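You operate a simulated robot arm through the tools that you are given. There is no shell and no other tool. Be economical: measure what you need, move in short steps, check, and stop when the job is done.

You are at the controls of a simulated robot arm. One attempt, no reset.

## Task
Open the stop tap, take the softener off bypass, rinse it and draw some water to check.
Fine: hold the green button, wait for READY; then test tap into the measuring cap, and shut it.

It is judged by the outcome, as a careful person would: the job done as asked, and still so three seconds after it is handed in. It fails if anything else is knocked over, pushed out of place, dropped, spilled or broken. Lids that push on must go on centred and level and be pressed home; caps that screw on are set level and turned clockwise until they are tight.

## Robot
A 6-joint arm with a two-finger parallel gripper, fixed in place. Base frame: the origin is at the foot of the arm, x ahead of it, y to its left, z up; the work surface is at about z = 800. Units: mm, rad, N and s.
With the tool pointing down near the work surface it reaches from about 100 to 820 mm from the base axis. Its first joint turns from -2.007 to 2.007 rad. Payload 4.2 kg.
The TCP is the grasp point between the finger pads, 23 mm short of the fingertips. In the tool frame z runs along the fingers and y along their closing line. Largest opening 94 mm; finger width 38, thickness 10; the body of the gripper, 54 by 96 mm, starts 39 mm behind the TCP.
Orientation is that of the tool frame in the base frame, as a unit quaternion [w, x, y, z]. With the fingers straight down and closing along the base's y, the tool's x points along the base's -x, its y along +y and its z along -z.

## Interface
- The arm moves only by the tool jog_arm. Its argument "motion" is a list of rows, each a list of 3 entries, a list of its own where there are three numbers: the turn, a rotation vector about the tool's x, y, z in rad, then the shift along the tool's x, y, z in mm, then the opening, from 0 (shut) to 1 (fully open). In form: [[[ax, ay, az], [x, y, z], fingers], ...]. A call has 1 to 12 rows; each row is the pose to reach, as a shift and turn from the pose commanded when the call began, along the tool's axes at that moment. A row lasts 0.2 s, in which the tool goes at most 50 mm and 0.15 rad; a call with a longer step from one row to the next is refused whole, and so is a gripper value outside its range. A pose out of reach is approached as far as the arm can. The call stops where the force on the tool passes 40 N (or 10 N more than at its start, if that is more) or the arm is blocked; 0.2 s more then pass. Each finger travels about 108 mm/s and halts on what it meets, pressing with about 39 N; the grip force reading is that of the motor and also rises with nothing between the fingers. The clock runs only during rows and for 0.2 s after the last one: add rows that repeat a pose to give the fingers time. The reply holds the time, the measured pose of the TCP, the force on the tool along the base axes, the opening and the grip force, in the units named above and with some noise, with the torque about the TCP (base axes, N m) and any sound that the robot's microphone picked up, and new pictures: "pictures" is both (left out), scene, wrist or none.
- Cameras (640 x 400 px; columns grow to the right, rows downward): "scene" is fixed at [64.5, -494.5, 1842.9]; the picture's right is [0.49, -0.87, 0.00], its down [-0.57, -0.32, -0.75] and it looks along [0.66, 0.37, -0.66] (base axes); focal length 310 px, centre (320, 200). "wrist" rides on the gripper at [86, 16, -74] in the tool frame; the picture's right is [-0.18, 0.98, 0.00], its down [-0.58, -0.11, -0.81] and it looks along [-0.79, -0.15, 0.59] (tool axes); focal length 243 px, centre (320, 200). There is no depth. A picture from a camera that has moved, and an enlarged one, comes with that camera's place and axes in the base frame and with its lens. The place of the scene camera against the robot may be out by one fixed shift of up to 18 mm in any direction.
- slide_trunk(by): slides the trunk up (or, below 0, down) by that many mm; the arm rides with it, the base frame stays. It gives what a move gives, with no picture.
- inspect(camera, box): a new picture of the part [left, top, right, bottom] of that camera's present view, enlarged. No time passes.
- sign_off(): hands the job in; it is judged then, once.

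Go step by step. Nothing tells you positions but the pictures and the camera data: compare them with the known pose of the tool, close in by small moves and look again before you grip or let go. The budget is 120 turns and 200 pictures, counting those below and the enlarged ones. Unless the task says otherwise, let go and move clear before handing in, and close with one line.

The tools are called by a JSON object that holds its "method" and its "body". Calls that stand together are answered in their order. jog_arm: Moves the arm, as the interface text tells. Its arguments: {"type":"object","properties":{"motion":{"type":"array","items":{"type":"array"}},"pictures":{"type":"string","enum":["both","scene","wrist","none"]}},"required":["motion"]} The other tools are called the same way: slide_trunk (by) slides the trunk up or down; inspect (camera, box) takes an enlarged picture of a part of a camera's view; sign_off () hands the job in.

At the start:

```text
time_s: 0.0
ee_pos: [602.3, -49.6, 1510.2]
orientation: [0.0, 0.0, 1.0, 0.001]
force: [0.0, 0.3, 0.4]
wrist_torque: [0.0, 0.03, 0.0]
gripper_width: 94.1
finger_force: 0.0
trunk travel left (down, up): [-900.0, 90.0]
```

scene: 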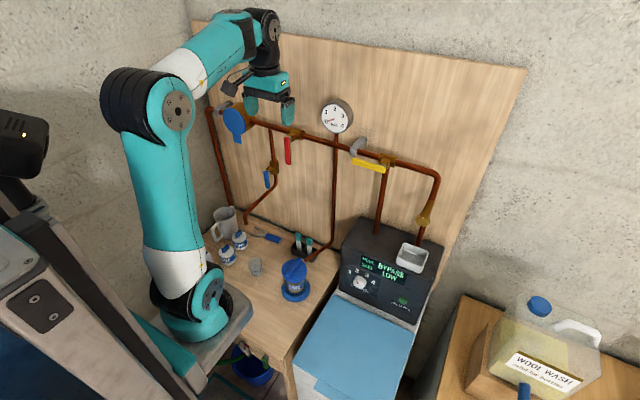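
wrist: 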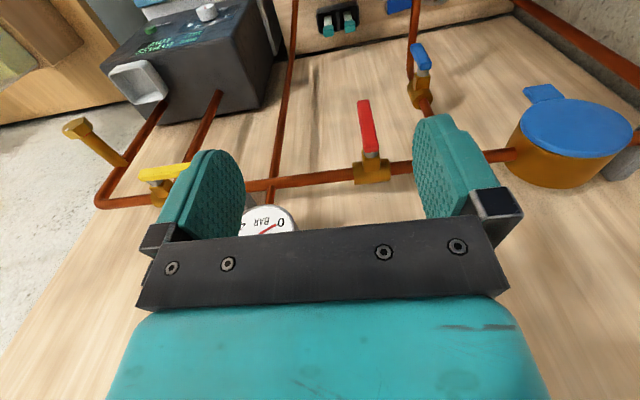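

I see a pipe board with blue, red and yellow levers, a gauge, and a softener head with a display (BYPASS / LOW). I'll look closer before moving.

{"method": "inspect", "body": {"camera": "scene", "box": [200, 80, 360, 180]}}

{"method": "inspect", "body": {"camera": "scene", "box": [320, 120, 480, 220]}}

{"method": "inspect", "body": {"camera": "scene", "box": [310, 220, 470, 320]}}

{"method": "inspect", "body": {"camera": "scene", "box": [190, 190, 350, 310]}}

```text
4.00 times, centred on (280, 130) of scene
camera zoom: at [64.5, -494.5, 1842.9], right [0.49, -0.87, 0.0], down [-0.57, -0.32, -0.75], along [0.66, 0.37, -0.66], focal length 1242 px, centre (480, 480)
```

zoom: 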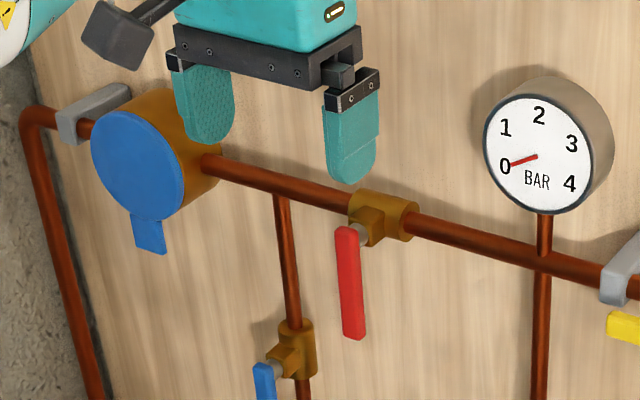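

```text
4.00 times, centred on (400, 170) of scene
camera zoom: at [64.5, -494.5, 1842.9], right [0.49, -0.87, 0.0], down [-0.57, -0.32, -0.75], along [0.66, 0.37, -0.66], focal length 1242 px, centre (0, 320)
```

zoom: 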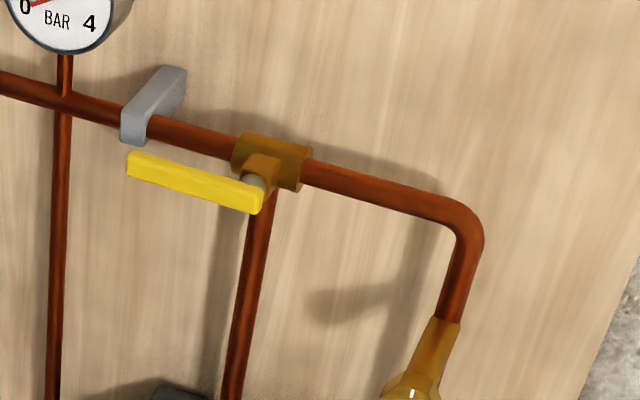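

```text
4.00 times, centred on (390, 270) of scene
camera zoom: at [64.5, -494.5, 1842.9], right [0.49, -0.87, 0.0], down [-0.57, -0.32, -0.75], along [0.66, 0.37, -0.66], focal length 1242 px, centre (40, -80)
```

zoom: 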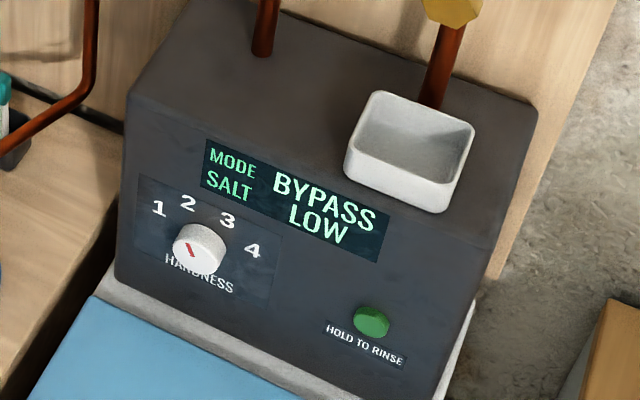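

```text
3.33 times, centred on (270, 250) of scene
camera zoom: at [64.5, -494.5, 1842.9], right [0.49, -0.87, 0.0], down [-0.57, -0.32, -0.75], along [0.66, 0.37, -0.66], focal length 1035 px, centre (487, 33)
```

zoom: 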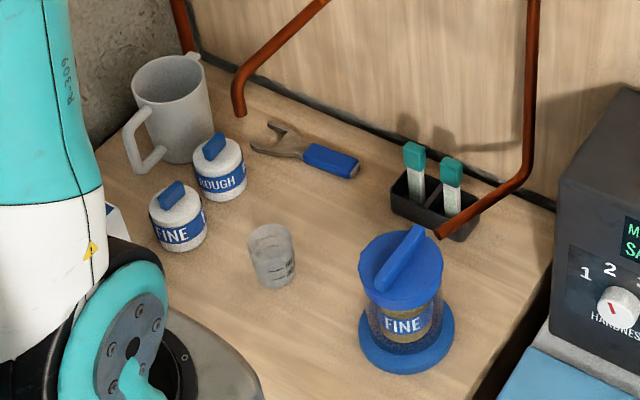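

I place the board at about x≈780–800, with the pipe at z≈1350. I'll shift the arm right for a closer look at the right-hand side of the piping and the softener.

{"method": "jog_arm", "body": {"motion": [[[0, 0, 0], [30, -30, 0], 1], [[0, 0, 0], [60, -60, 0], 1], [[0, 0, 0], [90, -90, 0], 1], [[0, 0, 0], [110, -120, 0], 1], [[0, 0, 0], [130, -150, 0], 1], [[0, 0, 0], [150, -180, 0], 1]]}}

```text
time_s: 1.4
ee_pos: [451.6, -230.5, 1508.3]
orientation: [0.0, 0.001, 1.0, 0.0]
force: [-0.1, 0.5, 0.0]
wrist_torque: [-0.04, 0.04, -0.02]
gripper_width: 93.9
finger_force: 0.0
trunk travel left (down, up): [-900.0, 90.0]
camera wrist: at [364.4, -214.4, 1584.2], right [0.18, 0.98, 0.0], down [0.58, -0.11, 0.81], along [0.79, -0.15, -0.59], focal length 243 px, centre (320, 200)
```

scene: 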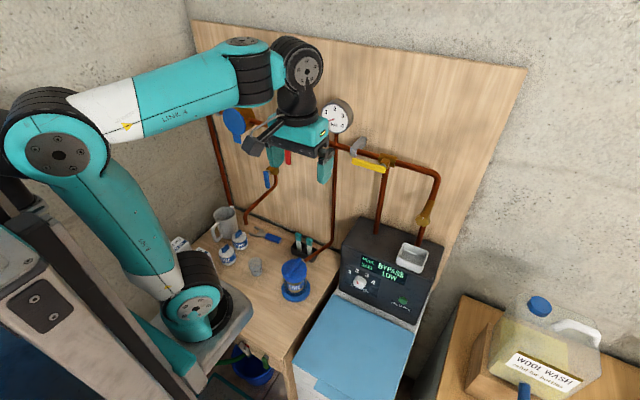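
wrist: 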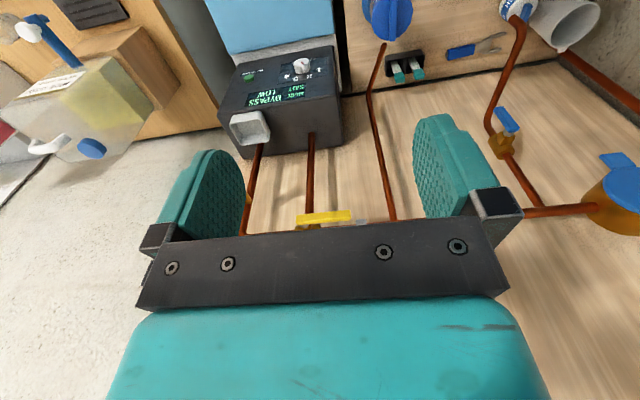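

The wrist camera shows the softener, the bench items and the spout. I'll enlarge these.

{"method": "inspect", "body": {"camera": "wrist", "box": [360, 0, 640, 175]}}

{"method": "inspect", "body": {"camera": "scene", "box": [200, 200, 280, 300]}}

{"method": "inspect", "body": {"camera": "scene", "box": [470, 280, 630, 400]}}

{"method": "inspect", "body": {"camera": "scene", "box": [210, 330, 310, 400]}}

{"method": "inspect", "body": {"camera": "scene", "box": [380, 170, 460, 280]}}

```text
2.29 times, centred on (500, 88) of wrist
camera zoom: at [364.4, -214.4, 1584.2], right [0.18, 0.98, 0.0], down [0.58, -0.11, 0.81], along [0.79, -0.15, -0.59], focal length 555 px, centre (-91, 457)
```

zoom: 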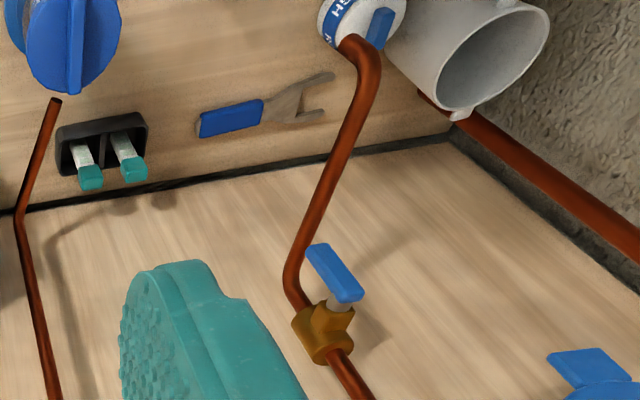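

```text
4.00 times, centred on (240, 250) of scene
camera zoom: at [64.5, -494.5, 1842.9], right [0.49, -0.87, 0.0], down [-0.57, -0.32, -0.75], along [0.66, 0.37, -0.66], focal length 1242 px, centre (640, 0)
```

zoom: 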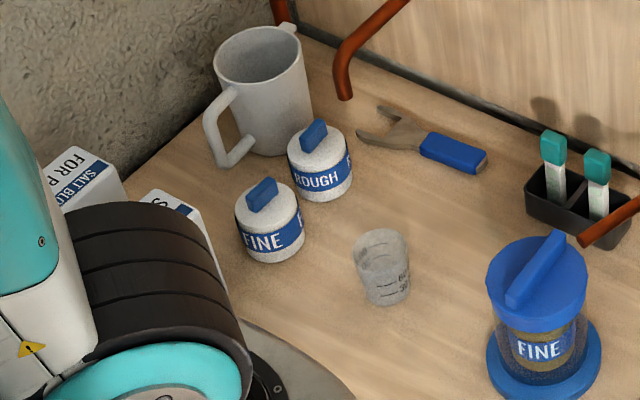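

```text
3.33 times, centred on (550, 340) of scene
camera zoom: at [64.5, -494.5, 1842.9], right [0.49, -0.87, 0.0], down [-0.57, -0.32, -0.75], along [0.66, 0.37, -0.66], focal length 1035 px, centre (-447, -267)
```

zoom: 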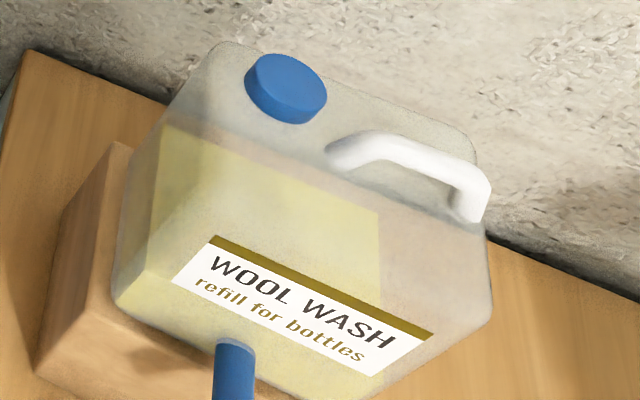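

```text
5.71 times, centred on (260, 365) of scene
camera zoom: at [64.5, -494.5, 1842.9], right [0.49, -0.87, 0.0], down [-0.57, -0.32, -0.75], along [0.66, 0.37, -0.66], focal length 1774 px, centre (663, -743)
```

zoom: 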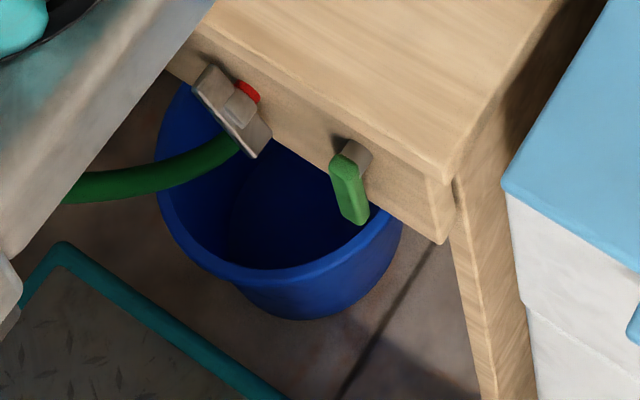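

```text
3.64 times, centred on (420, 225) of scene
camera zoom: at [64.5, -494.5, 1842.9], right [0.49, -0.87, 0.0], down [-0.57, -0.32, -0.75], along [0.66, 0.37, -0.66], focal length 1129 px, centre (-44, 109)
```

zoom: 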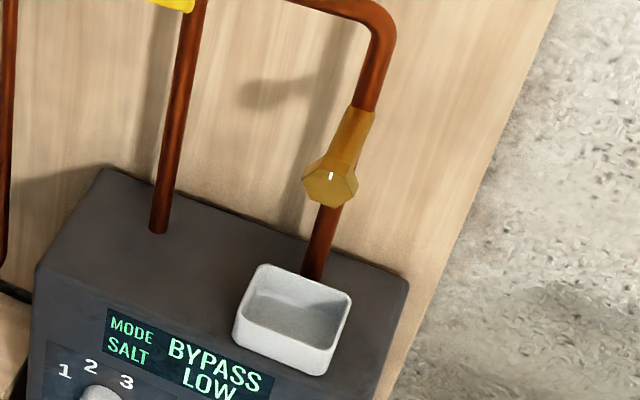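

The right-hand brass hex looks like a strainer, and the cup with graduations on the bench is probably the measuring cap. I'll go lower for a better look at the bench and the pipe ends.

{"method": "jog_arm", "body": {"motion": [[[0, 0, 0], [15, 20, 30], 1], [[0, 0, 0], [30, 40, 60], 1], [[0, 0, 0], [45, 60, 90], 1], [[0, 0, 0], [60, 80, 120], 1], [[0, 0, 0], [75, 100, 150], 1], [[0, 0, 0], [90, 120, 180], 1], [[0, 0, 0], [105, 140, 210], 1], [[0, 0, 0], [120, 160, 240], 1], [[0, 0, 0], [135, 180, 270], 1]]}}

```text
time_s: 3.4
ee_pos: [398.5, -9.5, 1306.0]
orientation: [-0.001, 0.001, 1.0, -0.001]
force: [0.7, -0.4, -0.3]
wrist_torque: [0.01, -0.02, -0.01]
gripper_width: 94.1
finger_force: 0.1
out of reach, approached as far as the arm can: row 1, 2, 3, 4, 5, 6, 7, 8, 9
trunk travel left (down, up): [-900.0, 90.0]
camera wrist: at [311.8, 6.9, 1381.4], right [0.19, 0.98, 0.0], down [0.58, -0.11, 0.81], along [0.79, -0.15, -0.59], focal length 243 px, centre (320, 200)
```

scene: 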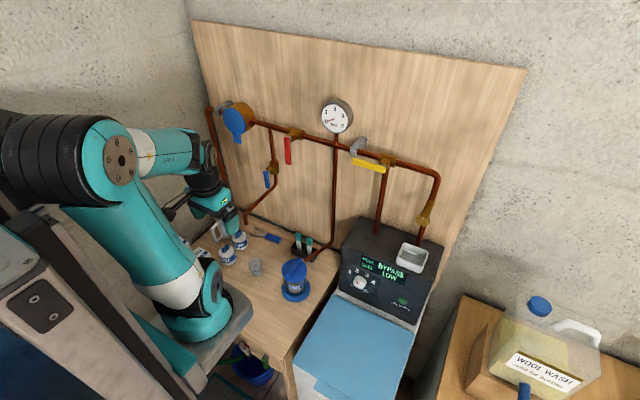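
wrist: 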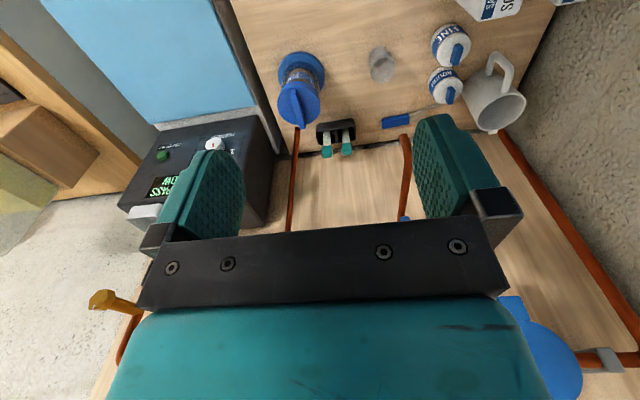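

I'll zoom in on the filter and the pipe ends.

{"method": "inspect", "body": {"camera": "wrist", "box": [250, 30, 450, 155]}}

{"method": "inspect", "body": {"camera": "scene", "box": [240, 220, 340, 310]}}

```text
3.20 times, centred on (350, 92) of wrist
camera zoom: at [311.8, 6.9, 1381.4], right [0.19, 0.98, 0.0], down [0.58, -0.11, 0.81], along [0.79, -0.15, -0.59], focal length 776 px, centre (224, 544)
```

zoom: 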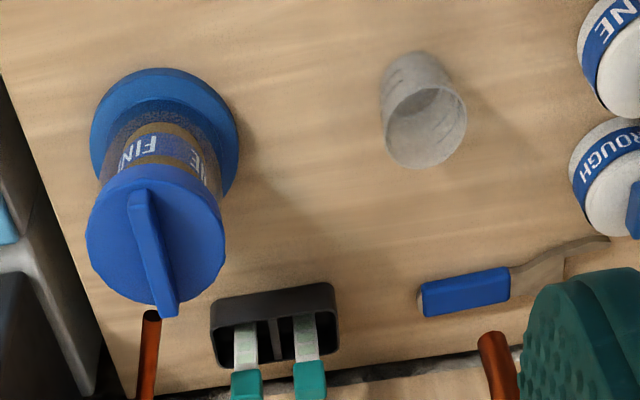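

```text
4.44 times, centred on (290, 265) of scene
camera zoom: at [64.5, -494.5, 1842.9], right [0.49, -0.87, 0.0], down [-0.57, -0.32, -0.75], along [0.66, 0.37, -0.66], focal length 1380 px, centre (453, -89)
```

zoom: 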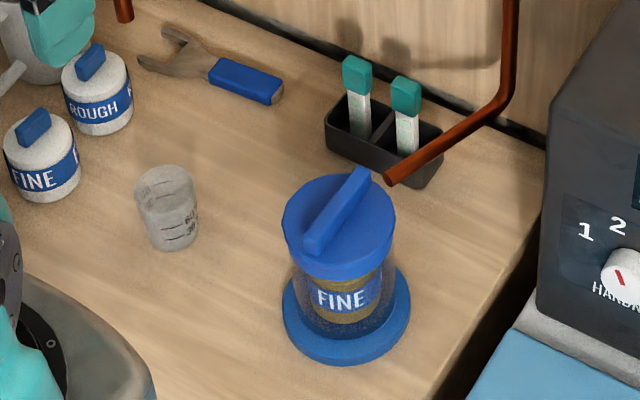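

I need to know how the levers sit relative to their pipes, so I'll zoom in on them.

{"method": "inspect", "body": {"camera": "scene", "box": [220, 100, 300, 220]}}

{"method": "inspect", "body": {"camera": "scene", "box": [250, 150, 290, 200]}}

```text
3.33 times, centred on (260, 160) of scene
camera zoom: at [64.5, -494.5, 1842.9], right [0.49, -0.87, 0.0], down [-0.57, -0.32, -0.75], along [0.66, 0.37, -0.66], focal length 1035 px, centre (520, 333)
```

zoom: 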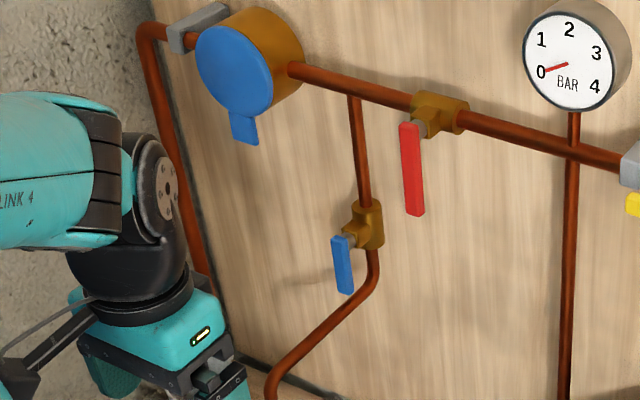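

```text
8.00 times, centred on (270, 175) of scene
camera zoom: at [64.5, -494.5, 1842.9], right [0.49, -0.87, 0.0], down [-0.57, -0.32, -0.75], along [0.66, 0.37, -0.66], focal length 2484 px, centre (720, 400)
```

zoom: 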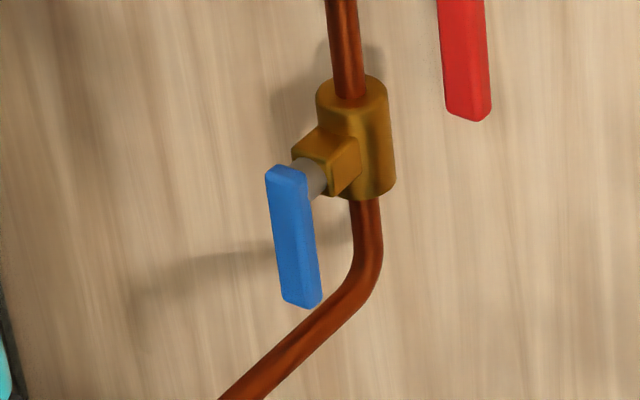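

Triangulating, the spout end is at about (571, 84, 1087), straight above the graduated cup at (573, 88), so the cup is already in place. I'll roll the wrist half a turn and then pitch it forward, so the camera rides on top for the levers.

{"method": "jog_arm", "body": {"motion": [[[0, 0, 0.145], [-7, -4, -8], 1], [[0, 0, 0.29], [-14, -8, -16], 1], [[0, 0, 0.435], [-21, -12, -24], 1], [[0, 0, 0.58], [-28, -16, -32], 1], [[0, 0, 0.725], [-35, -20, -40], 1], [[0, 0, 0.87], [-42, -24, -48], 1], [[0, 0, 1.015], [-49, -28, -56], 1], [[0, 0, 1.16], [-56, -32, -64], 1], [[0, 0, 1.305], [-63, -36, -72], 1], [[0, 0, 1.45], [-70, -40, -80], 1], [[0, 0, 1.571], [-77, -40, -88], 1]], "pictures": "none"}}

```text
time_s: 5.8
ee_pos: [474.4, -46.1, 1393.3]
orientation: [0.001, 0.709, 0.706, 0.0]
force: [-0.4, -0.3, 0.5]
wrist_torque: [0.0, -0.01, 0.0]
gripper_width: 93.8
finger_force: 0.0
trunk travel left (down, up): [-900.0, 90.0]
```

The roll is going well, so I'll do the second half.

{"method": "jog_arm", "body": {"motion": [[[0, 0, 0.145], [0, 0, 0], 1], [[0, 0, 0.29], [0, 0, 0], 1], [[0, 0, 0.435], [0, 0, 0], 1], [[0, 0, 0.58], [0, 0, 0], 1], [[0, 0, 0.725], [0, 0, 0], 1], [[0, 0, 0.87], [0, 0, 0], 1], [[0, 0, 1.015], [0, 0, 0], 1], [[0, 0, 1.16], [0, 0, 0], 1], [[0, 0, 1.305], [0, 0, 0], 1], [[0, 0, 1.45], [0, 0, 0], 1], [[0, 0, 1.571], [0, 0, 0], 1]], "pictures": "none"}}

```text
time_s: 8.2
ee_pos: [478.5, -116.9, 1422.1]
orientation: [0.01, 1.0, 0.018, -0.002]
force: [-0.2, 0.1, 0.2]
wrist_torque: [0.06, -0.02, 0.02]
gripper_width: 93.9
finger_force: 0.0
out of reach, approached as far as the arm can: row 9, 10, 11
trunk travel left (down, up): [-900.0, 90.0]
```

The roll is nearly complete. Now I'll pitch forward.

{"method": "jog_arm", "body": {"motion": [[[0, 0.145, 0], [8, 0, 0], 1], [[0, 0.29, 0], [16, 0, 0], 1], [[0, 0.435, 0], [24, 0, 0], 1], [[0, 0.58, 0], [32, 0, 0], 1], [[0, 0.725, 0], [40, 0, 0], 1], [[0, 0.87, 0], [48, 0, 0], 1], [[0, 1.015, 0], [56, 0, 0], 1], [[0, 1.16, 0], [64, 0, 0], 1], [[0, 1.305, 0], [72, 0, 0], 1], [[0, 1.45, 0], [80, 0, 0], 1], [[0, 1.571, 0], [88, 0, 0], 1]]}}

```text
time_s: 10.6
ee_pos: [617.3, -119.0, 1459.2]
orientation: [0.0, 0.707, -0.001, 0.707]
force: [-0.8, 0.3, -0.4]
wrist_torque: [0.01, 0.01, 0.02]
gripper_width: 94.1
finger_force: 0.1
out of reach, approached as far as the arm can: row 1, 2, 3, 4, 5, 6, 7, 8, 9, 10, 11
trunk travel left (down, up): [-900.0, 90.0]
camera wrist: at [541.7, -135.9, 1547.7], right [0.0, -0.98, -0.19], down [-0.81, 0.11, -0.58], along [0.59, 0.15, -0.79], focal length 243 px, centre (320, 200)
```

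scene: 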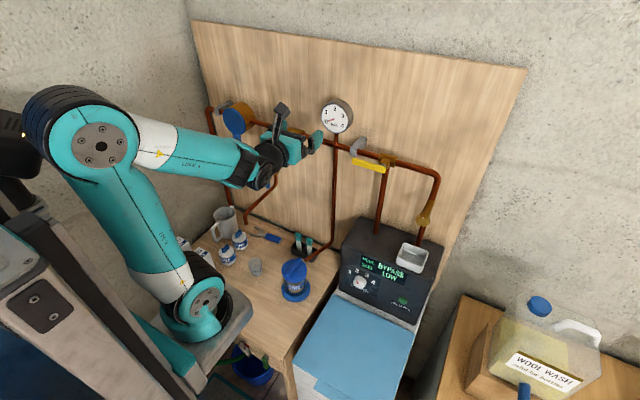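
wrist: 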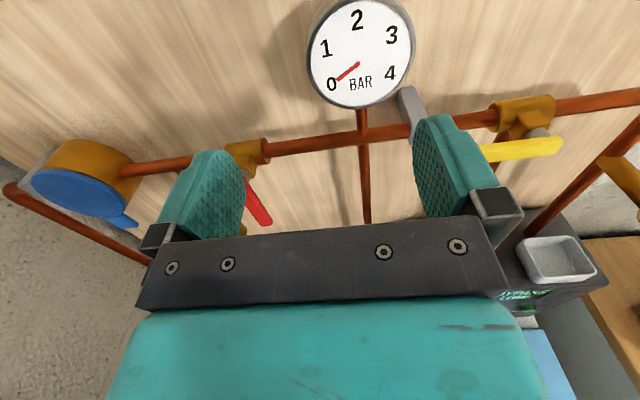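

The camera is now upright, and the red lever runs from its pivot at about (715, -12, 1365) down to its tip at about (707, -10, 1290). I'll shut the fingers and move to the lever's left, so I can poke it.

{"method": "jog_arm", "body": {"motion": [[[0, 0, 0], [-20, -25, 0], 0.5], [[0, 0, 0], [-40, -50, 0], 0], [[0, 0, 0], [-60, -75, 0], 0], [[0, 0, 0], [-85, -100, 0], 0], [[0, 0, 0], [-110, -125, 10], 0], [[0, 0, 0], [-140, -148, 20], 0], [[0, 0, 0], [-140, -148, 30], 0]]}}

```text
time_s: 12.2
ee_pos: [647.8, 25.2, 1315.9]
orientation: [0.039, 0.686, 0.046, 0.726]
force: [-3.0, 1.8, 7.2]
wrist_torque: [-0.06, 0.5, -0.16]
gripper_width: 0.2
finger_force: 39.5
out of reach, approached as far as the arm can: row 1, 2, 3, 4, 5, 6
trunk travel left (down, up): [-900.0, 90.0]
camera wrist: at [567.9, 17.9, 1399.9], right [0.02, -1.0, -0.06], down [-0.77, 0.03, -0.63], along [0.63, 0.06, -0.77], focal length 243 px, centre (320, 200)
```

scene: 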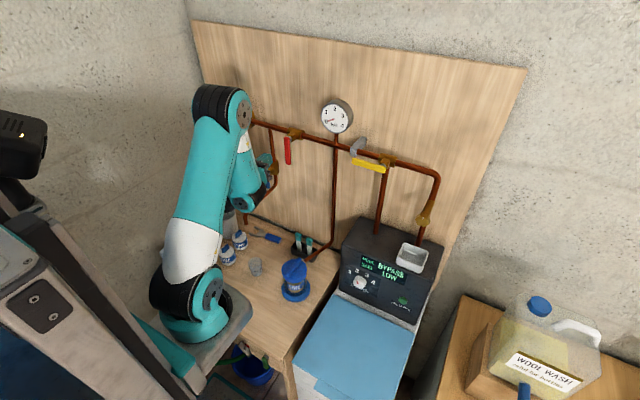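
wrist: 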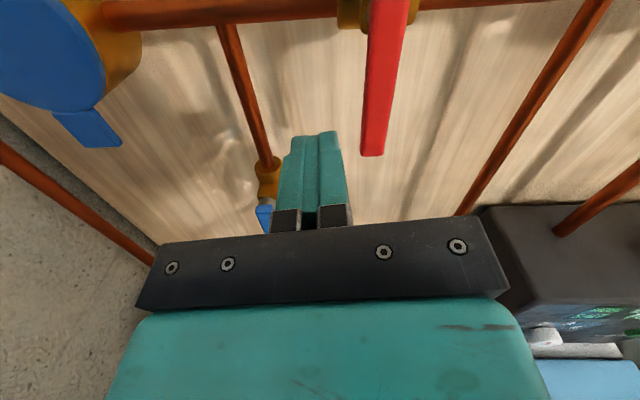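

The red lever is just to the right of the fingers. I'll advance the tips beside it, straighten the roll and push gently to the right.

{"method": "jog_arm", "body": {"motion": [[[0, 0, 0.12], [-5, 0, 20], 0], [[0, 0, 0.12], [-10, 0, 40], 0], [[0, 0, 0.12], [-10, 0, 52], 0], [[0, 0, 0.12], [-10, 10, 52], 0], [[0, 0, 0.12], [-10, 18, 52], 0], [[0, 0, 0.12], [-10, 26, 52], 0], [[0, 0, 0.12], [-10, 34, 52], 0]]}}

```text
time_s: 13.8
ee_pos: [694.6, -6.5, 1303.8]
orientation: [-0.043, 0.704, -0.042, 0.708]
force: [-1.5, 1.1, -1.6]
wrist_torque: [0.0, 0.0, 0.02]
gripper_width: 0.2
finger_force: 39.1
out of reach, approached as far as the arm can: row 1, 2, 3, 4, 5, 6, 7
trunk travel left (down, up): [-900.0, 90.0]
camera wrist: at [617.9, -34.0, 1389.5], right [0.0, -0.95, -0.3], down [-0.8, 0.18, -0.57], along [0.6, 0.24, -0.77], focal length 243 px, centre (320, 200)
```

scene: 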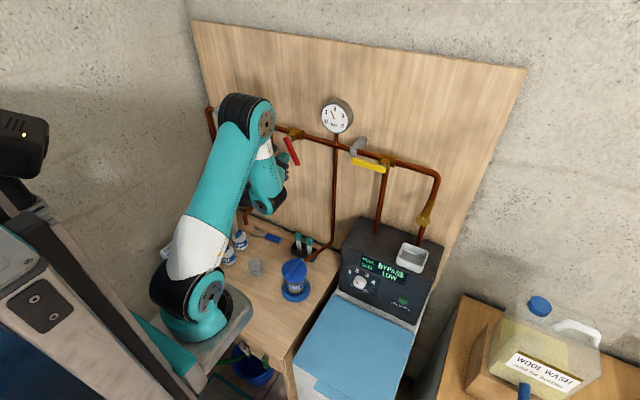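
wrist: 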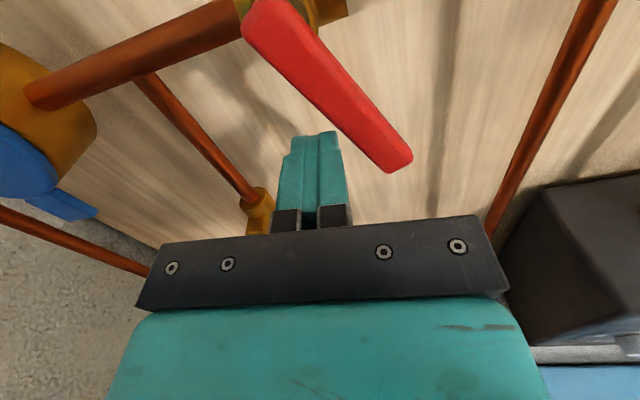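

The red lever turns freely to the right. I'll check the gauge, the spout and the cup before opening it any further.

{"method": "inspect", "body": {"camera": "scene", "box": [230, 90, 390, 190]}}

{"method": "inspect", "body": {"camera": "scene", "box": [230, 190, 330, 300]}}

```text
4.00 times, centred on (310, 140) of scene
camera zoom: at [64.5, -494.5, 1842.9], right [0.49, -0.87, 0.0], down [-0.57, -0.32, -0.75], along [0.66, 0.37, -0.66], focal length 1242 px, centre (360, 440)
```

zoom: 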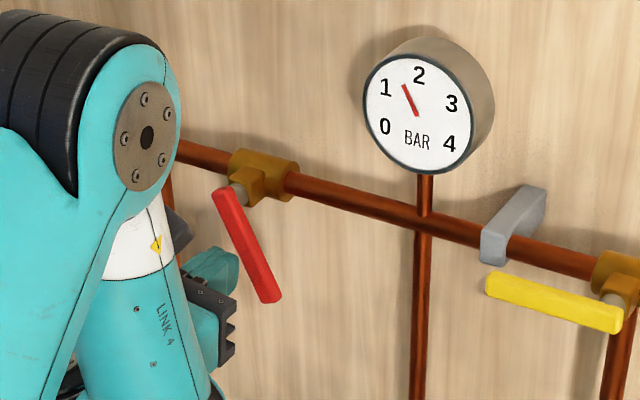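

```text
3.64 times, centred on (280, 245) of scene
camera zoom: at [64.5, -494.5, 1842.9], right [0.49, -0.87, 0.0], down [-0.57, -0.32, -0.75], along [0.66, 0.37, -0.66], focal length 1129 px, centre (466, 36)
```

zoom: 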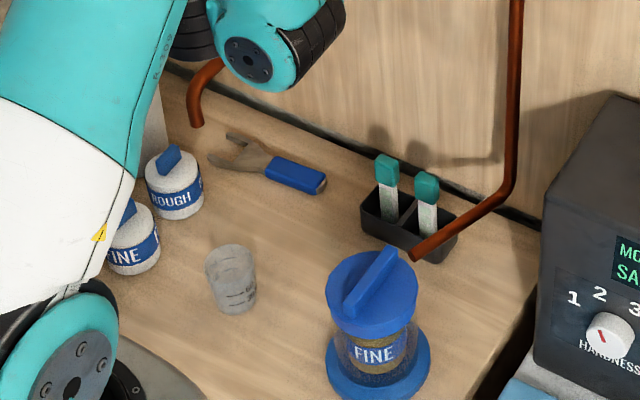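

The gauge now reads about 1.4 bar and no water is coming out, so the blue tap is shut. I'll carry the red lever round to horizontal.

{"method": "jog_arm", "body": {"motion": [[[0, 0, -0.06], [4, 12, 2], 0], [[0, 0, -0.12], [8, 23, 4], 0], [[0, 0, -0.12], [13, 31, 4], 0], [[0, 0, -0.12], [18, 38, 4], 0], [[0, 0, -0.12], [23, 44, 4], 0], [[0, 0, -0.12], [28, 49, 4], 0], [[0, 0, -0.12], [34, 53, 4], 0], [[0, 0, -0.12], [40, 56, 4], 0], [[0, 0, -0.12], [44, 57, 4], 0]]}}

{"method": "inspect", "body": {"camera": "scene", "box": [230, 90, 390, 190]}}

```text
time_s: 15.8
ee_pos: [687.8, -72.1, 1330.2]
orientation: [0.0, 0.705, 0.0, 0.709]
force: [0.7, -0.1, 0.1]
wrist_torque: [0.01, 0.03, 0.03]
gripper_width: 0.0
finger_force: 39.0
out of reach, approached as far as the arm can: row 5, 6, 7, 8, 9
trunk travel left (down, up): [-900.0, 90.0]
camera wrist: at [612.4, -88.0, 1417.3], right [0.0, -0.98, -0.18], down [-0.8, 0.11, -0.58], along [0.6, 0.15, -0.79], focal length 243 px, centre (320, 200)
```

scene: 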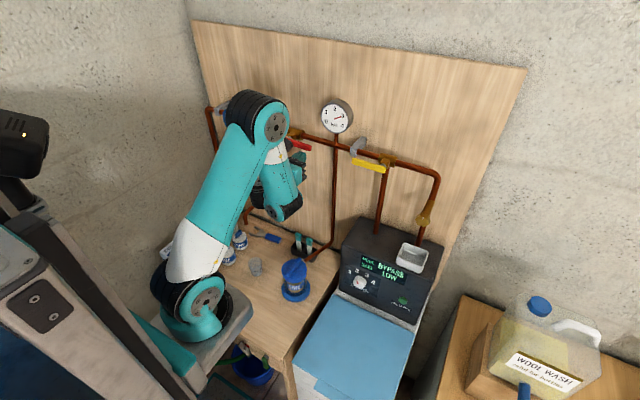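
wrist: 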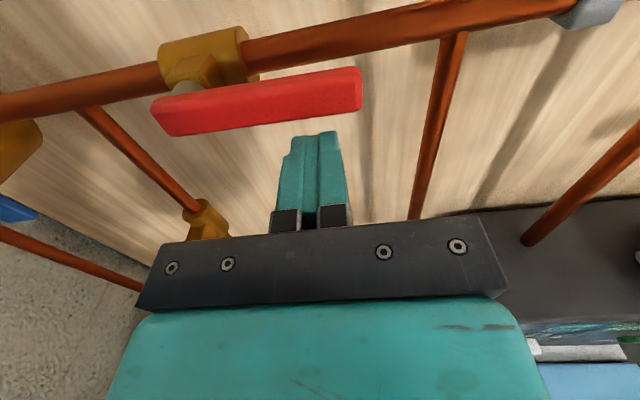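

```text
4.00 times, centred on (310, 140) of scene
camera zoom: at [64.5, -494.5, 1842.9], right [0.49, -0.87, 0.0], down [-0.57, -0.32, -0.75], along [0.66, 0.37, -0.66], focal length 1242 px, centre (360, 440)
```

zoom: 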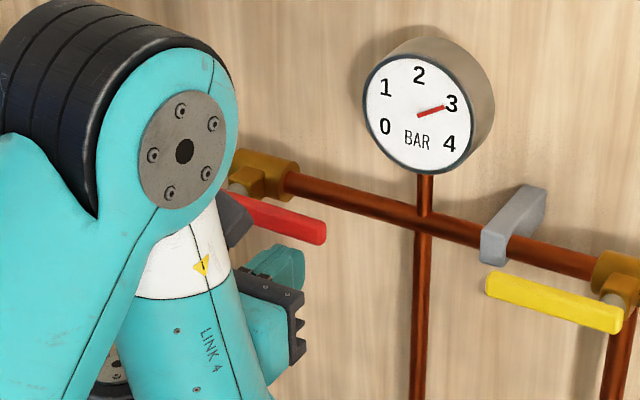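

The lever is almost parallel to the pipe and the gauge reads about 2.9 bar. I'll nudge it up a little to reach the end stop.

{"method": "jog_arm", "body": {"motion": [[[0, 0, 0], [4, 0, 5], 0], [[0, 0, 0], [8, 0, 8], 0], [[0, 0, 0], [12, 0, 8], 0], [[0, 0, 0], [16, 0, 8], 0]], "pictures": "wrist"}}

{"method": "inspect", "body": {"camera": "scene", "box": [230, 90, 390, 190]}}

```text
time_s: 16.8
ee_pos: [683.6, -74.5, 1334.0]
orientation: [0.0, 0.706, -0.001, 0.709]
force: [0.5, -0.4, -0.2]
wrist_torque: [0.03, -0.03, 0.0]
gripper_width: 0.0
finger_force: 39.0
out of reach, approached as far as the arm can: row 1, 2, 3, 4
trunk travel left (down, up): [-900.0, 90.0]
camera wrist: at [609.0, -90.6, 1420.9], right [0.0, -0.98, -0.18], down [-0.8, 0.11, -0.59], along [0.6, 0.15, -0.79], focal length 243 px, centre (320, 200)
```

wrist: 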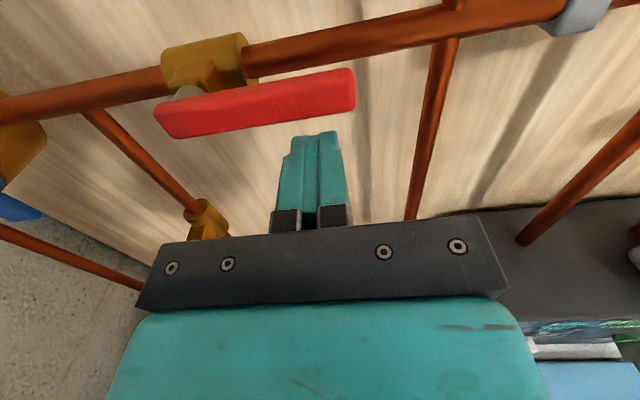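

```text
4.00 times, centred on (310, 140) of scene
camera zoom: at [64.5, -494.5, 1842.9], right [0.49, -0.87, 0.0], down [-0.57, -0.32, -0.75], along [0.66, 0.37, -0.66], focal length 1242 px, centre (360, 440)
```

zoom: 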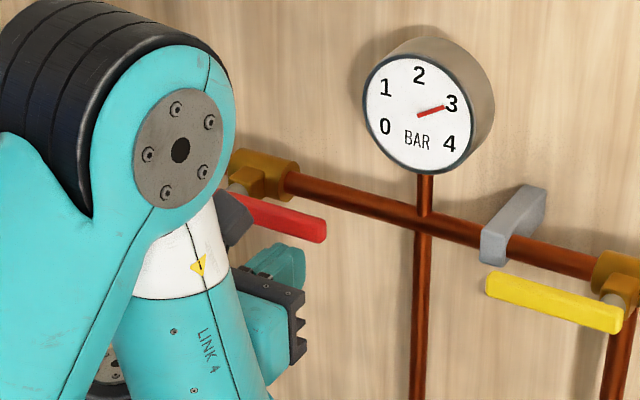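

Force is near zero because reach is at its limit, but the lever looks horizontal. I'll back off, raise the trunk for more reach, and then check again.

{"method": "jog_arm", "body": {"motion": [[[0, 0, 0], [-10, 0, -10], 0], [[0, 0, 0], [-25, 0, -40], 0], [[0, 0, 0], [-40, 0, -70], 0]], "pictures": "none"}}

{"method": "slide_trunk", "body": {"by": 80}}

{"method": "jog_arm", "body": {"motion": [[[0, 0, 0], [-20, 0, 10], 0], [[0, 0, 0], [-40, 0, 20], 0], [[0, 0, 0], [-60, 0, 40], 0], [[0, 0, 0], [-70, 0, 60], 0]]}}

```text
time_s: 17.6
ee_pos: [667.9, -73.4, 1292.8]
orientation: [-0.001, 0.706, 0.0, 0.708]
force: [0.5, 0.8, -0.1]
wrist_torque: [-0.02, 0.02, 0.0]
gripper_width: 0.0
finger_force: 38.8
out of reach, approached as far as the arm can: row 2, 3
trunk travel left (down, up): [-900.0, 90.0]
```

```text
time_s: 18.8
ee_pos: [668.2, -71.6, 1370.2]
orientation: [0.0, 0.707, 0.0, 0.707]
force: [0.7, 0.2, 0.0]
wrist_torque: [0.0, -0.01, 0.0]
gripper_width: 0.3
finger_force: 38.7
trunk travel left (down, up): [-980.0, 10.0]
```

```text
time_s: 19.5
ee_pos: [685.4, -70.2, 1324.3]
orientation: [-0.003, 0.709, -0.002, 0.706]
force: [-63.9, 3.4, 8.3]
wrist_torque: [0.4, -1.42, -0.07]
gripper_width: 0.0
finger_force: 39.1
trunk travel left (down, up): [-980.0, 10.0]
stopped in row 3: the force on the tool passed its limit at 98 N (the readings are from after the stop); the commanded pose is now the measured one
camera wrist: at [611.0, -88.0, 1411.4], right [0.0, -0.98, -0.19], down [-0.81, 0.11, -0.58], along [0.59, 0.15, -0.79], focal length 243 px, centre (320, 200)
```

scene: 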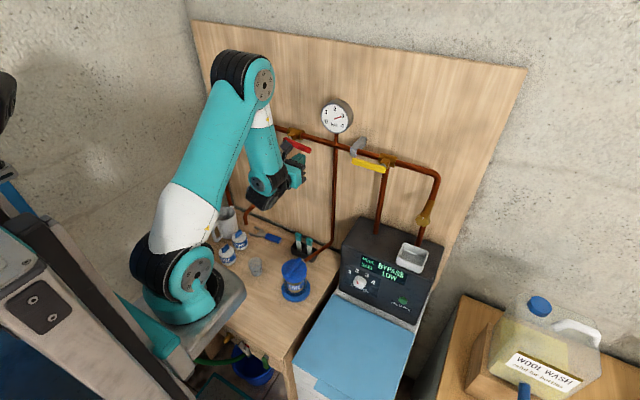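
wrist: 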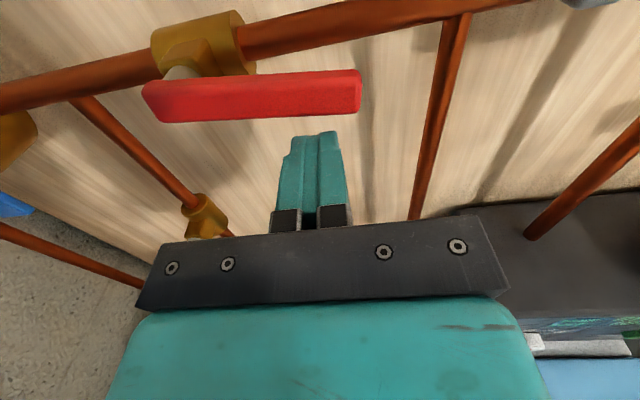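

I clipped the lever's front and it dipped slightly. I'll retract, drop below it, move forward again and lift it back up against its stop.

{"method": "jog_arm", "body": {"motion": [[[0, 0, 0], [0, 0, -15], 0], [[0, 0, 0], [-15, 0, -25], 0], [[0, 0, 0], [-32, 0, -25], 0], [[0, 0, 0], [-32, 0, 0], 0], [[0, 0, 0], [-32, 0, 12], 0], [[0, 0, 0], [-22, 0, 12], 0], [[0, 0, 0], [-12, 0, 12], 0], [[0, 0, 0], [-2, 0, 12], 0], [[0, 0, 0], [6, 0, 12], 0], [[0, 0, 0], [12, 0, 12], 0], [[0, 0, 0], [16, 0, 12], 0]], "pictures": "wrist"}}

{"method": "inspect", "body": {"camera": "scene", "box": [230, 90, 390, 190]}}

```text
time_s: 21.9
ee_pos: [704.0, -71.1, 1333.9]
orientation: [-0.001, 0.713, -0.002, 0.702]
force: [-6.2, 0.7, -32.4]
wrist_torque: [-0.08, 0.03, 0.12]
gripper_width: 0.0
finger_force: 38.6
trunk travel left (down, up): [-980.0, 10.0]
camera wrist: at [630.0, -88.3, 1421.8], right [0.0, -0.98, -0.19], down [-0.81, 0.11, -0.57], along [0.58, 0.15, -0.8], focal length 243 px, centre (320, 200)
```

wrist: 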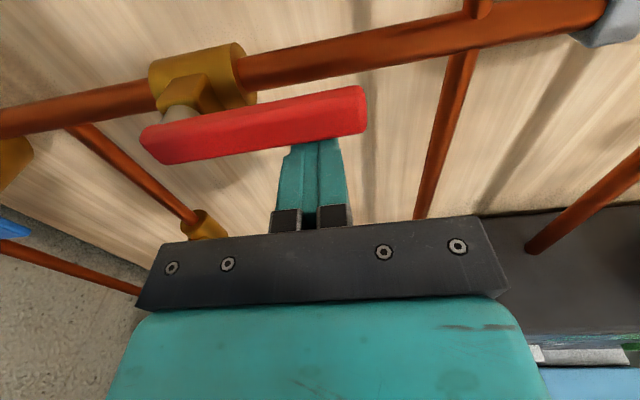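

```text
4.00 times, centred on (310, 140) of scene
camera zoom: at [64.5, -494.5, 1842.9], right [0.49, -0.87, 0.0], down [-0.57, -0.32, -0.75], along [0.66, 0.37, -0.66], focal length 1242 px, centre (360, 440)
```

zoom: 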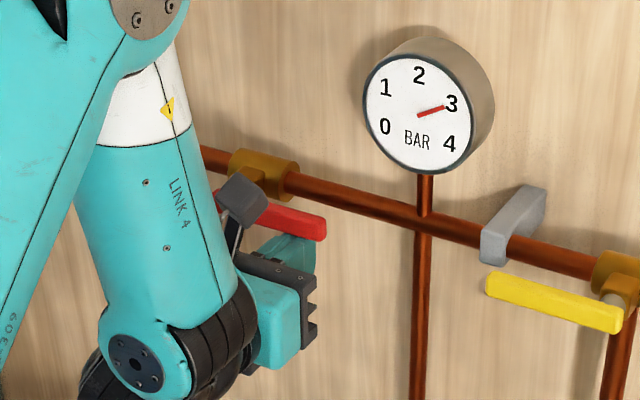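

The red lever is against its stop, with 32 N on the tool and the gauge at about 3 bar. I'll back away and move right to look at the yellow lever.

{"method": "jog_arm", "body": {"motion": [[[0, 0, 0], [-12, 0, 0], 0], [[0, 0, 0], [-15, 0, -40], 0], [[0, 0, 0], [-15, 0, -80], 0], [[0, 0, 0], [10, 40, -85], 0], [[0, 0, 0], [40, 75, -85], 0], [[0, 0, 0], [70, 110, -85], 0], [[0, 0, 0], [100, 140, -85], 0]]}}

```text
time_s: 23.5
ee_pos: [667.9, -101.3, 1411.8]
orientation: [-0.001, 0.709, -0.004, 0.706]
force: [-1.1, 0.0, -0.8]
wrist_torque: [0.01, 0.04, 0.02]
gripper_width: 0.0
finger_force: 39.1
out of reach, approached as far as the arm can: row 3, 4, 5, 6, 7
trunk travel left (down, up): [-980.0, 10.0]
camera wrist: at [593.0, -118.2, 1500.4], right [-0.01, -0.98, -0.19], down [-0.81, 0.12, -0.58], along [0.59, 0.15, -0.79], focal length 243 px, centre (320, 200)
```

scene: 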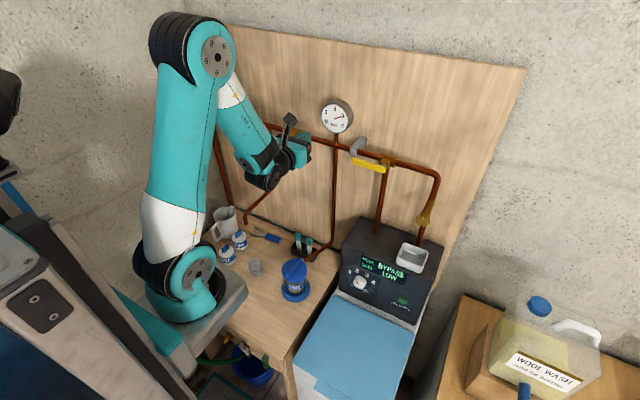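
wrist: 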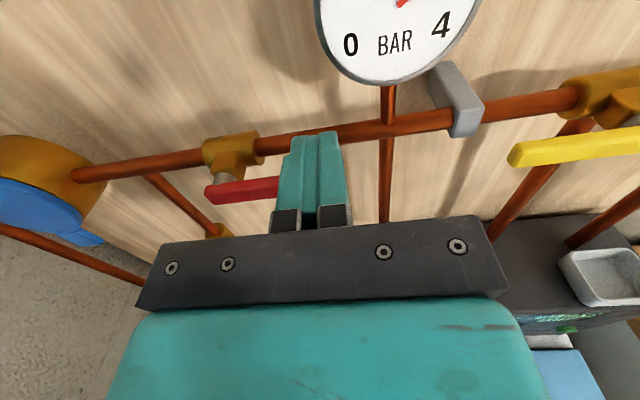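

Reach in this exact orientation is limiting. I'll yaw the tool to the right with the arm's radius while moving right towards the yellow lever, whose tip is at about (710, -221, 1367).

{"method": "jog_arm", "body": {"motion": [[[-0.06, 0, 0], [3, 20, -5], 0], [[-0.12, 0, 0], [6, 40, -10], 0], [[-0.18, 0, 0], [8, 60, -15], 0], [[-0.24, 0, 0], [10, 80, -20], 0], [[-0.3, 0, 0], [12, 100, -25], 0], [[-0.35, 0, 0], [15, 120, -28], 0], [[-0.4, 0, 0], [18, 134, -28], 0]]}}

```text
time_s: 25.1
ee_pos: [632.2, -266.9, 1430.0]
orientation: [0.136, 0.694, -0.14, 0.693]
force: [0.1, 0.8, 0.4]
wrist_torque: [-0.02, 0.0, 0.01]
gripper_width: 0.0
finger_force: 39.1
out of reach, approached as far as the arm can: row 1, 2, 3, 4, 5, 6, 7
trunk travel left (down, up): [-980.0, 10.0]
camera wrist: at [556.1, -253.8, 1517.5], right [-0.37, -0.91, -0.19], down [-0.7, 0.41, -0.58], along [0.6, -0.08, -0.79], focal length 243 px, centre (320, 200)
```

scene: 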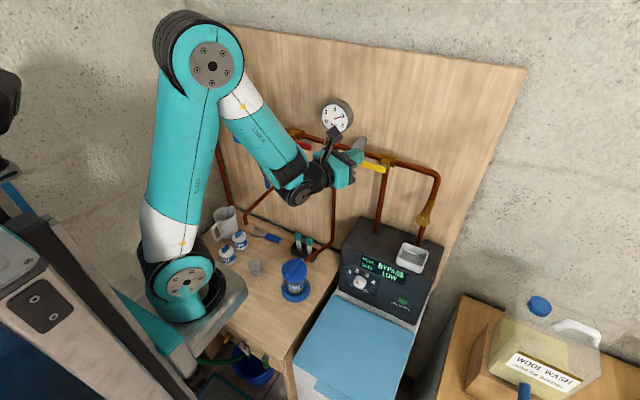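
wrist: 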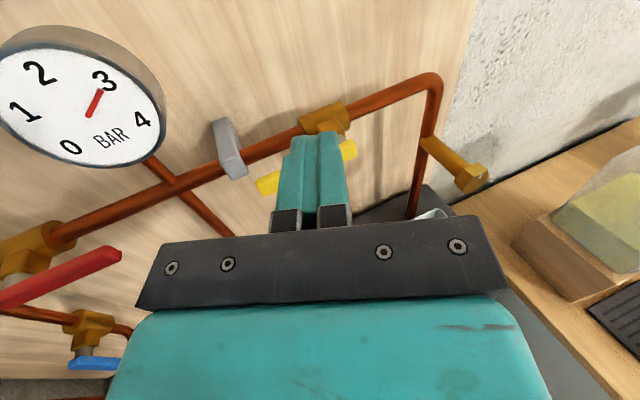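

The yellow lever spans y ≈ -230 (tip) to -317 at z ≈ 1367, with the pivot near -305. I'll bring the fingertips over its tip end and press down gently to see whether it turns that way.

{"method": "jog_arm", "body": {"motion": [[[0, 0, 0], [0, -26, 10], 0], [[0, 0, 0], [0, -52, 25], 0], [[0, 0, 0], [0, -52, 46], 0], [[0, 0, 0], [-15, -52, 46], 0], [[0, 0, 0], [-25, -52, 46], 0], [[0, 0, 0], [-35, -52, 46], 0], [[0, 0, 0], [-43, -52, 46], 0], [[0, 0, 0], [-50, -52, 46], 0], [[0, 0, 0], [-56, -52, 46], 0]]}}

```text
time_s: 26.8
ee_pos: [684.1, -242.7, 1377.3]
orientation: [0.136, 0.694, -0.119, 0.697]
force: [-28.0, -18.6, -2.1]
wrist_torque: [-0.17, 0.38, -0.45]
gripper_width: 0.2
finger_force: 39.1
out of reach, approached as far as the arm can: row 1, 2, 3, 4, 5, 6, 7
trunk travel left (down, up): [-980.0, 10.0]
stopped in row 8: the force on the tool passed its limit at 49 N (the readings are from after the stop); the commanded pose is now the measured one
camera wrist: at [608.6, -229.6, 1464.3], right [-0.35, -0.92, -0.16], down [-0.72, 0.37, -0.59], along [0.6, -0.09, -0.79], focal length 243 px, centre (320, 200)
```

scene: 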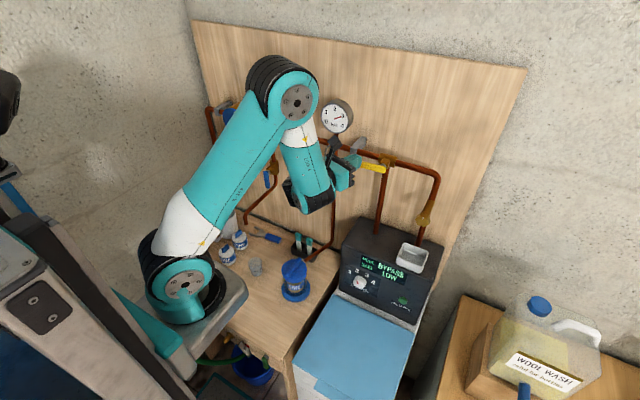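
wrist: 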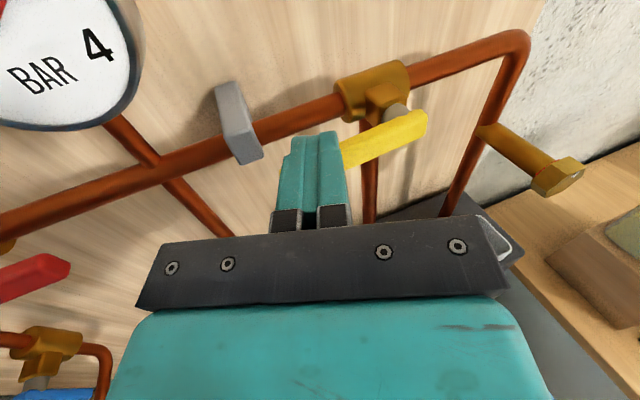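

The tips met the lever's front face, so they weren't deep enough. I'll retract, go up, go in deeper and push down again.

{"method": "jog_arm", "body": {"motion": [[[0, 0, 0], [0, 0, -20], 0], [[0, 0, 0], [20, 0, -20], 0], [[0, 0, 0], [38, 0, -15], 0], [[0, 0, 0], [38, -4, 8], 0], [[0, 0, 0], [38, -8, 25], 0], [[0, 0, 0], [38, -8, 28], 0]]}}

```text
time_s: 28.2
ee_pos: [686.2, -235.1, 1394.3]
orientation: [0.133, 0.694, -0.116, 0.698]
force: [0.3, -0.6, 0.6]
wrist_torque: [0.01, -0.02, 0.01]
gripper_width: 0.0
finger_force: 38.7
out of reach, approached as far as the arm can: row 3, 4, 5, 6
trunk travel left (down, up): [-980.0, 10.0]
camera wrist: at [610.6, -223.0, 1482.0], right [-0.34, -0.93, -0.16], down [-0.72, 0.37, -0.59], along [0.61, -0.09, -0.79], focal length 243 px, centre (320, 200)
```

scene: 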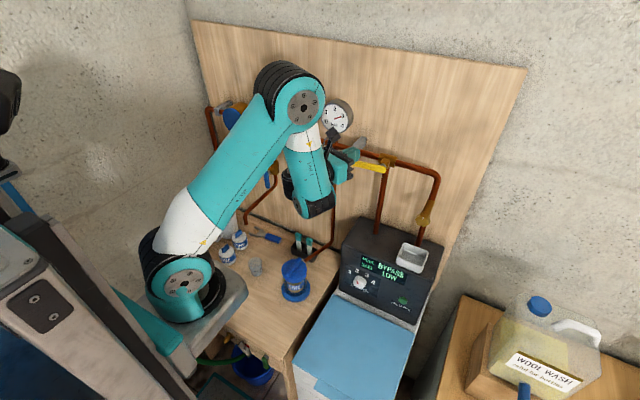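
wrist: 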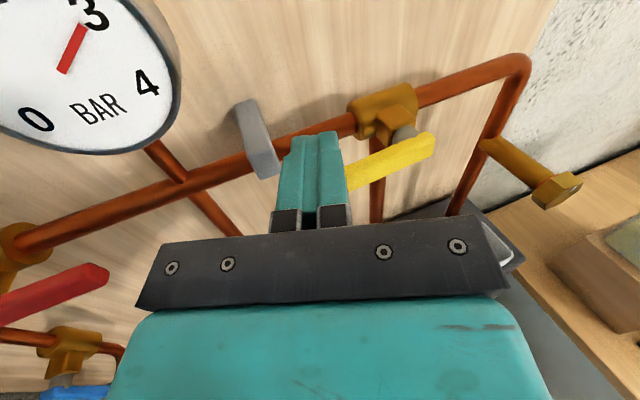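

The arm isn't stretched, so the limit is probably the wrist roll joint sitting near its end stop. I'll retract and roll back a quarter turn with the camera to the left, which should free up reach.

{"method": "jog_arm", "body": {"motion": [[[0, 0, 0], [0, 0, -30], 0], [[0, 0, -0.14], [0, 0, -60], 0], [[0, 0, -0.28], [0, 0, -60], 0], [[0, 0, -0.42], [0, 0, -60], 0], [[0, 0, -0.56], [0, 0, -60], 0], [[0, 0, -0.7], [0, 0, -60], 0], [[0, 0, -0.84], [0, 0, -60], 0], [[0, 0, -0.98], [0, 0, -60], 0], [[0, 0, -1.12], [0, 0, -60], 0], [[0, 0, -1.27], [0, 0, -60], 0], [[0, 0, -1.42], [0, 0, -60], 0], [[0, 0, -1.571], [0, 0, -60], 0]]}}

```text
refused: row 12 steps farther than a row can; nothing moved
```

{"method": "jog_arm", "body": {"motion": [[[0, 0, 0], [0, 0, -30], 0], [[0, 0, -0.14], [0, 0, -60], 0], [[0, 0, -0.28], [0, 0, -60], 0], [[0, 0, -0.42], [0, 0, -60], 0], [[0, 0, -0.56], [0, 0, -60], 0], [[0, 0, -0.7], [0, 0, -60], 0], [[0, 0, -0.84], [0, 0, -60], 0], [[0, 0, -0.98], [0, 0, -60], 0], [[0, 0, -1.12], [0, 0, -60], 0], [[0, 0, -1.26], [0, 0, -60], 0], [[0, 0, -1.4], [0, 0, -60], 0], [[0, 0, -1.545], [0, 0, -60], 0]]}}

```text
time_s: 30.8
ee_pos: [653.2, -223.2, 1392.2]
orientation: [0.582, 0.579, 0.401, 0.405]
force: [0.0, 0.9, -0.4]
wrist_torque: [0.0, -0.01, -0.04]
gripper_width: 0.0
finger_force: 39.0
out of reach, approached as far as the arm can: row 2, 3, 4, 5, 6, 7, 8, 9, 10, 11, 12
trunk travel left (down, up): [-980.0, 10.0]
camera wrist: at [612.7, -116.8, 1408.9], right [-0.07, -0.17, 0.98], down [-0.96, -0.27, -0.12], along [0.28, -0.95, -0.14], focal length 243 px, centre (320, 200)
```

scene: 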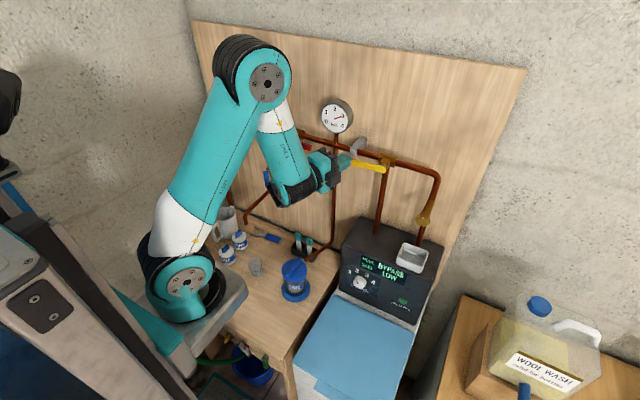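
wrist: 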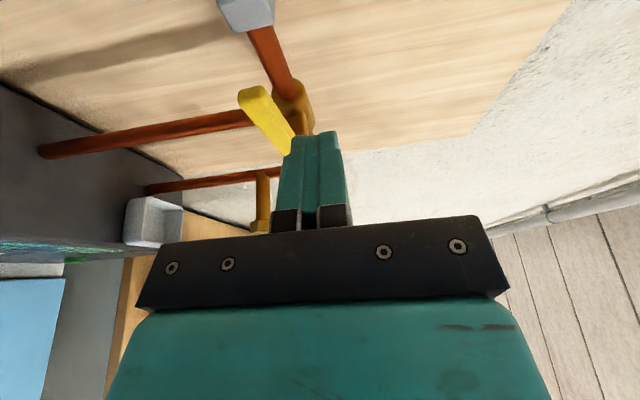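

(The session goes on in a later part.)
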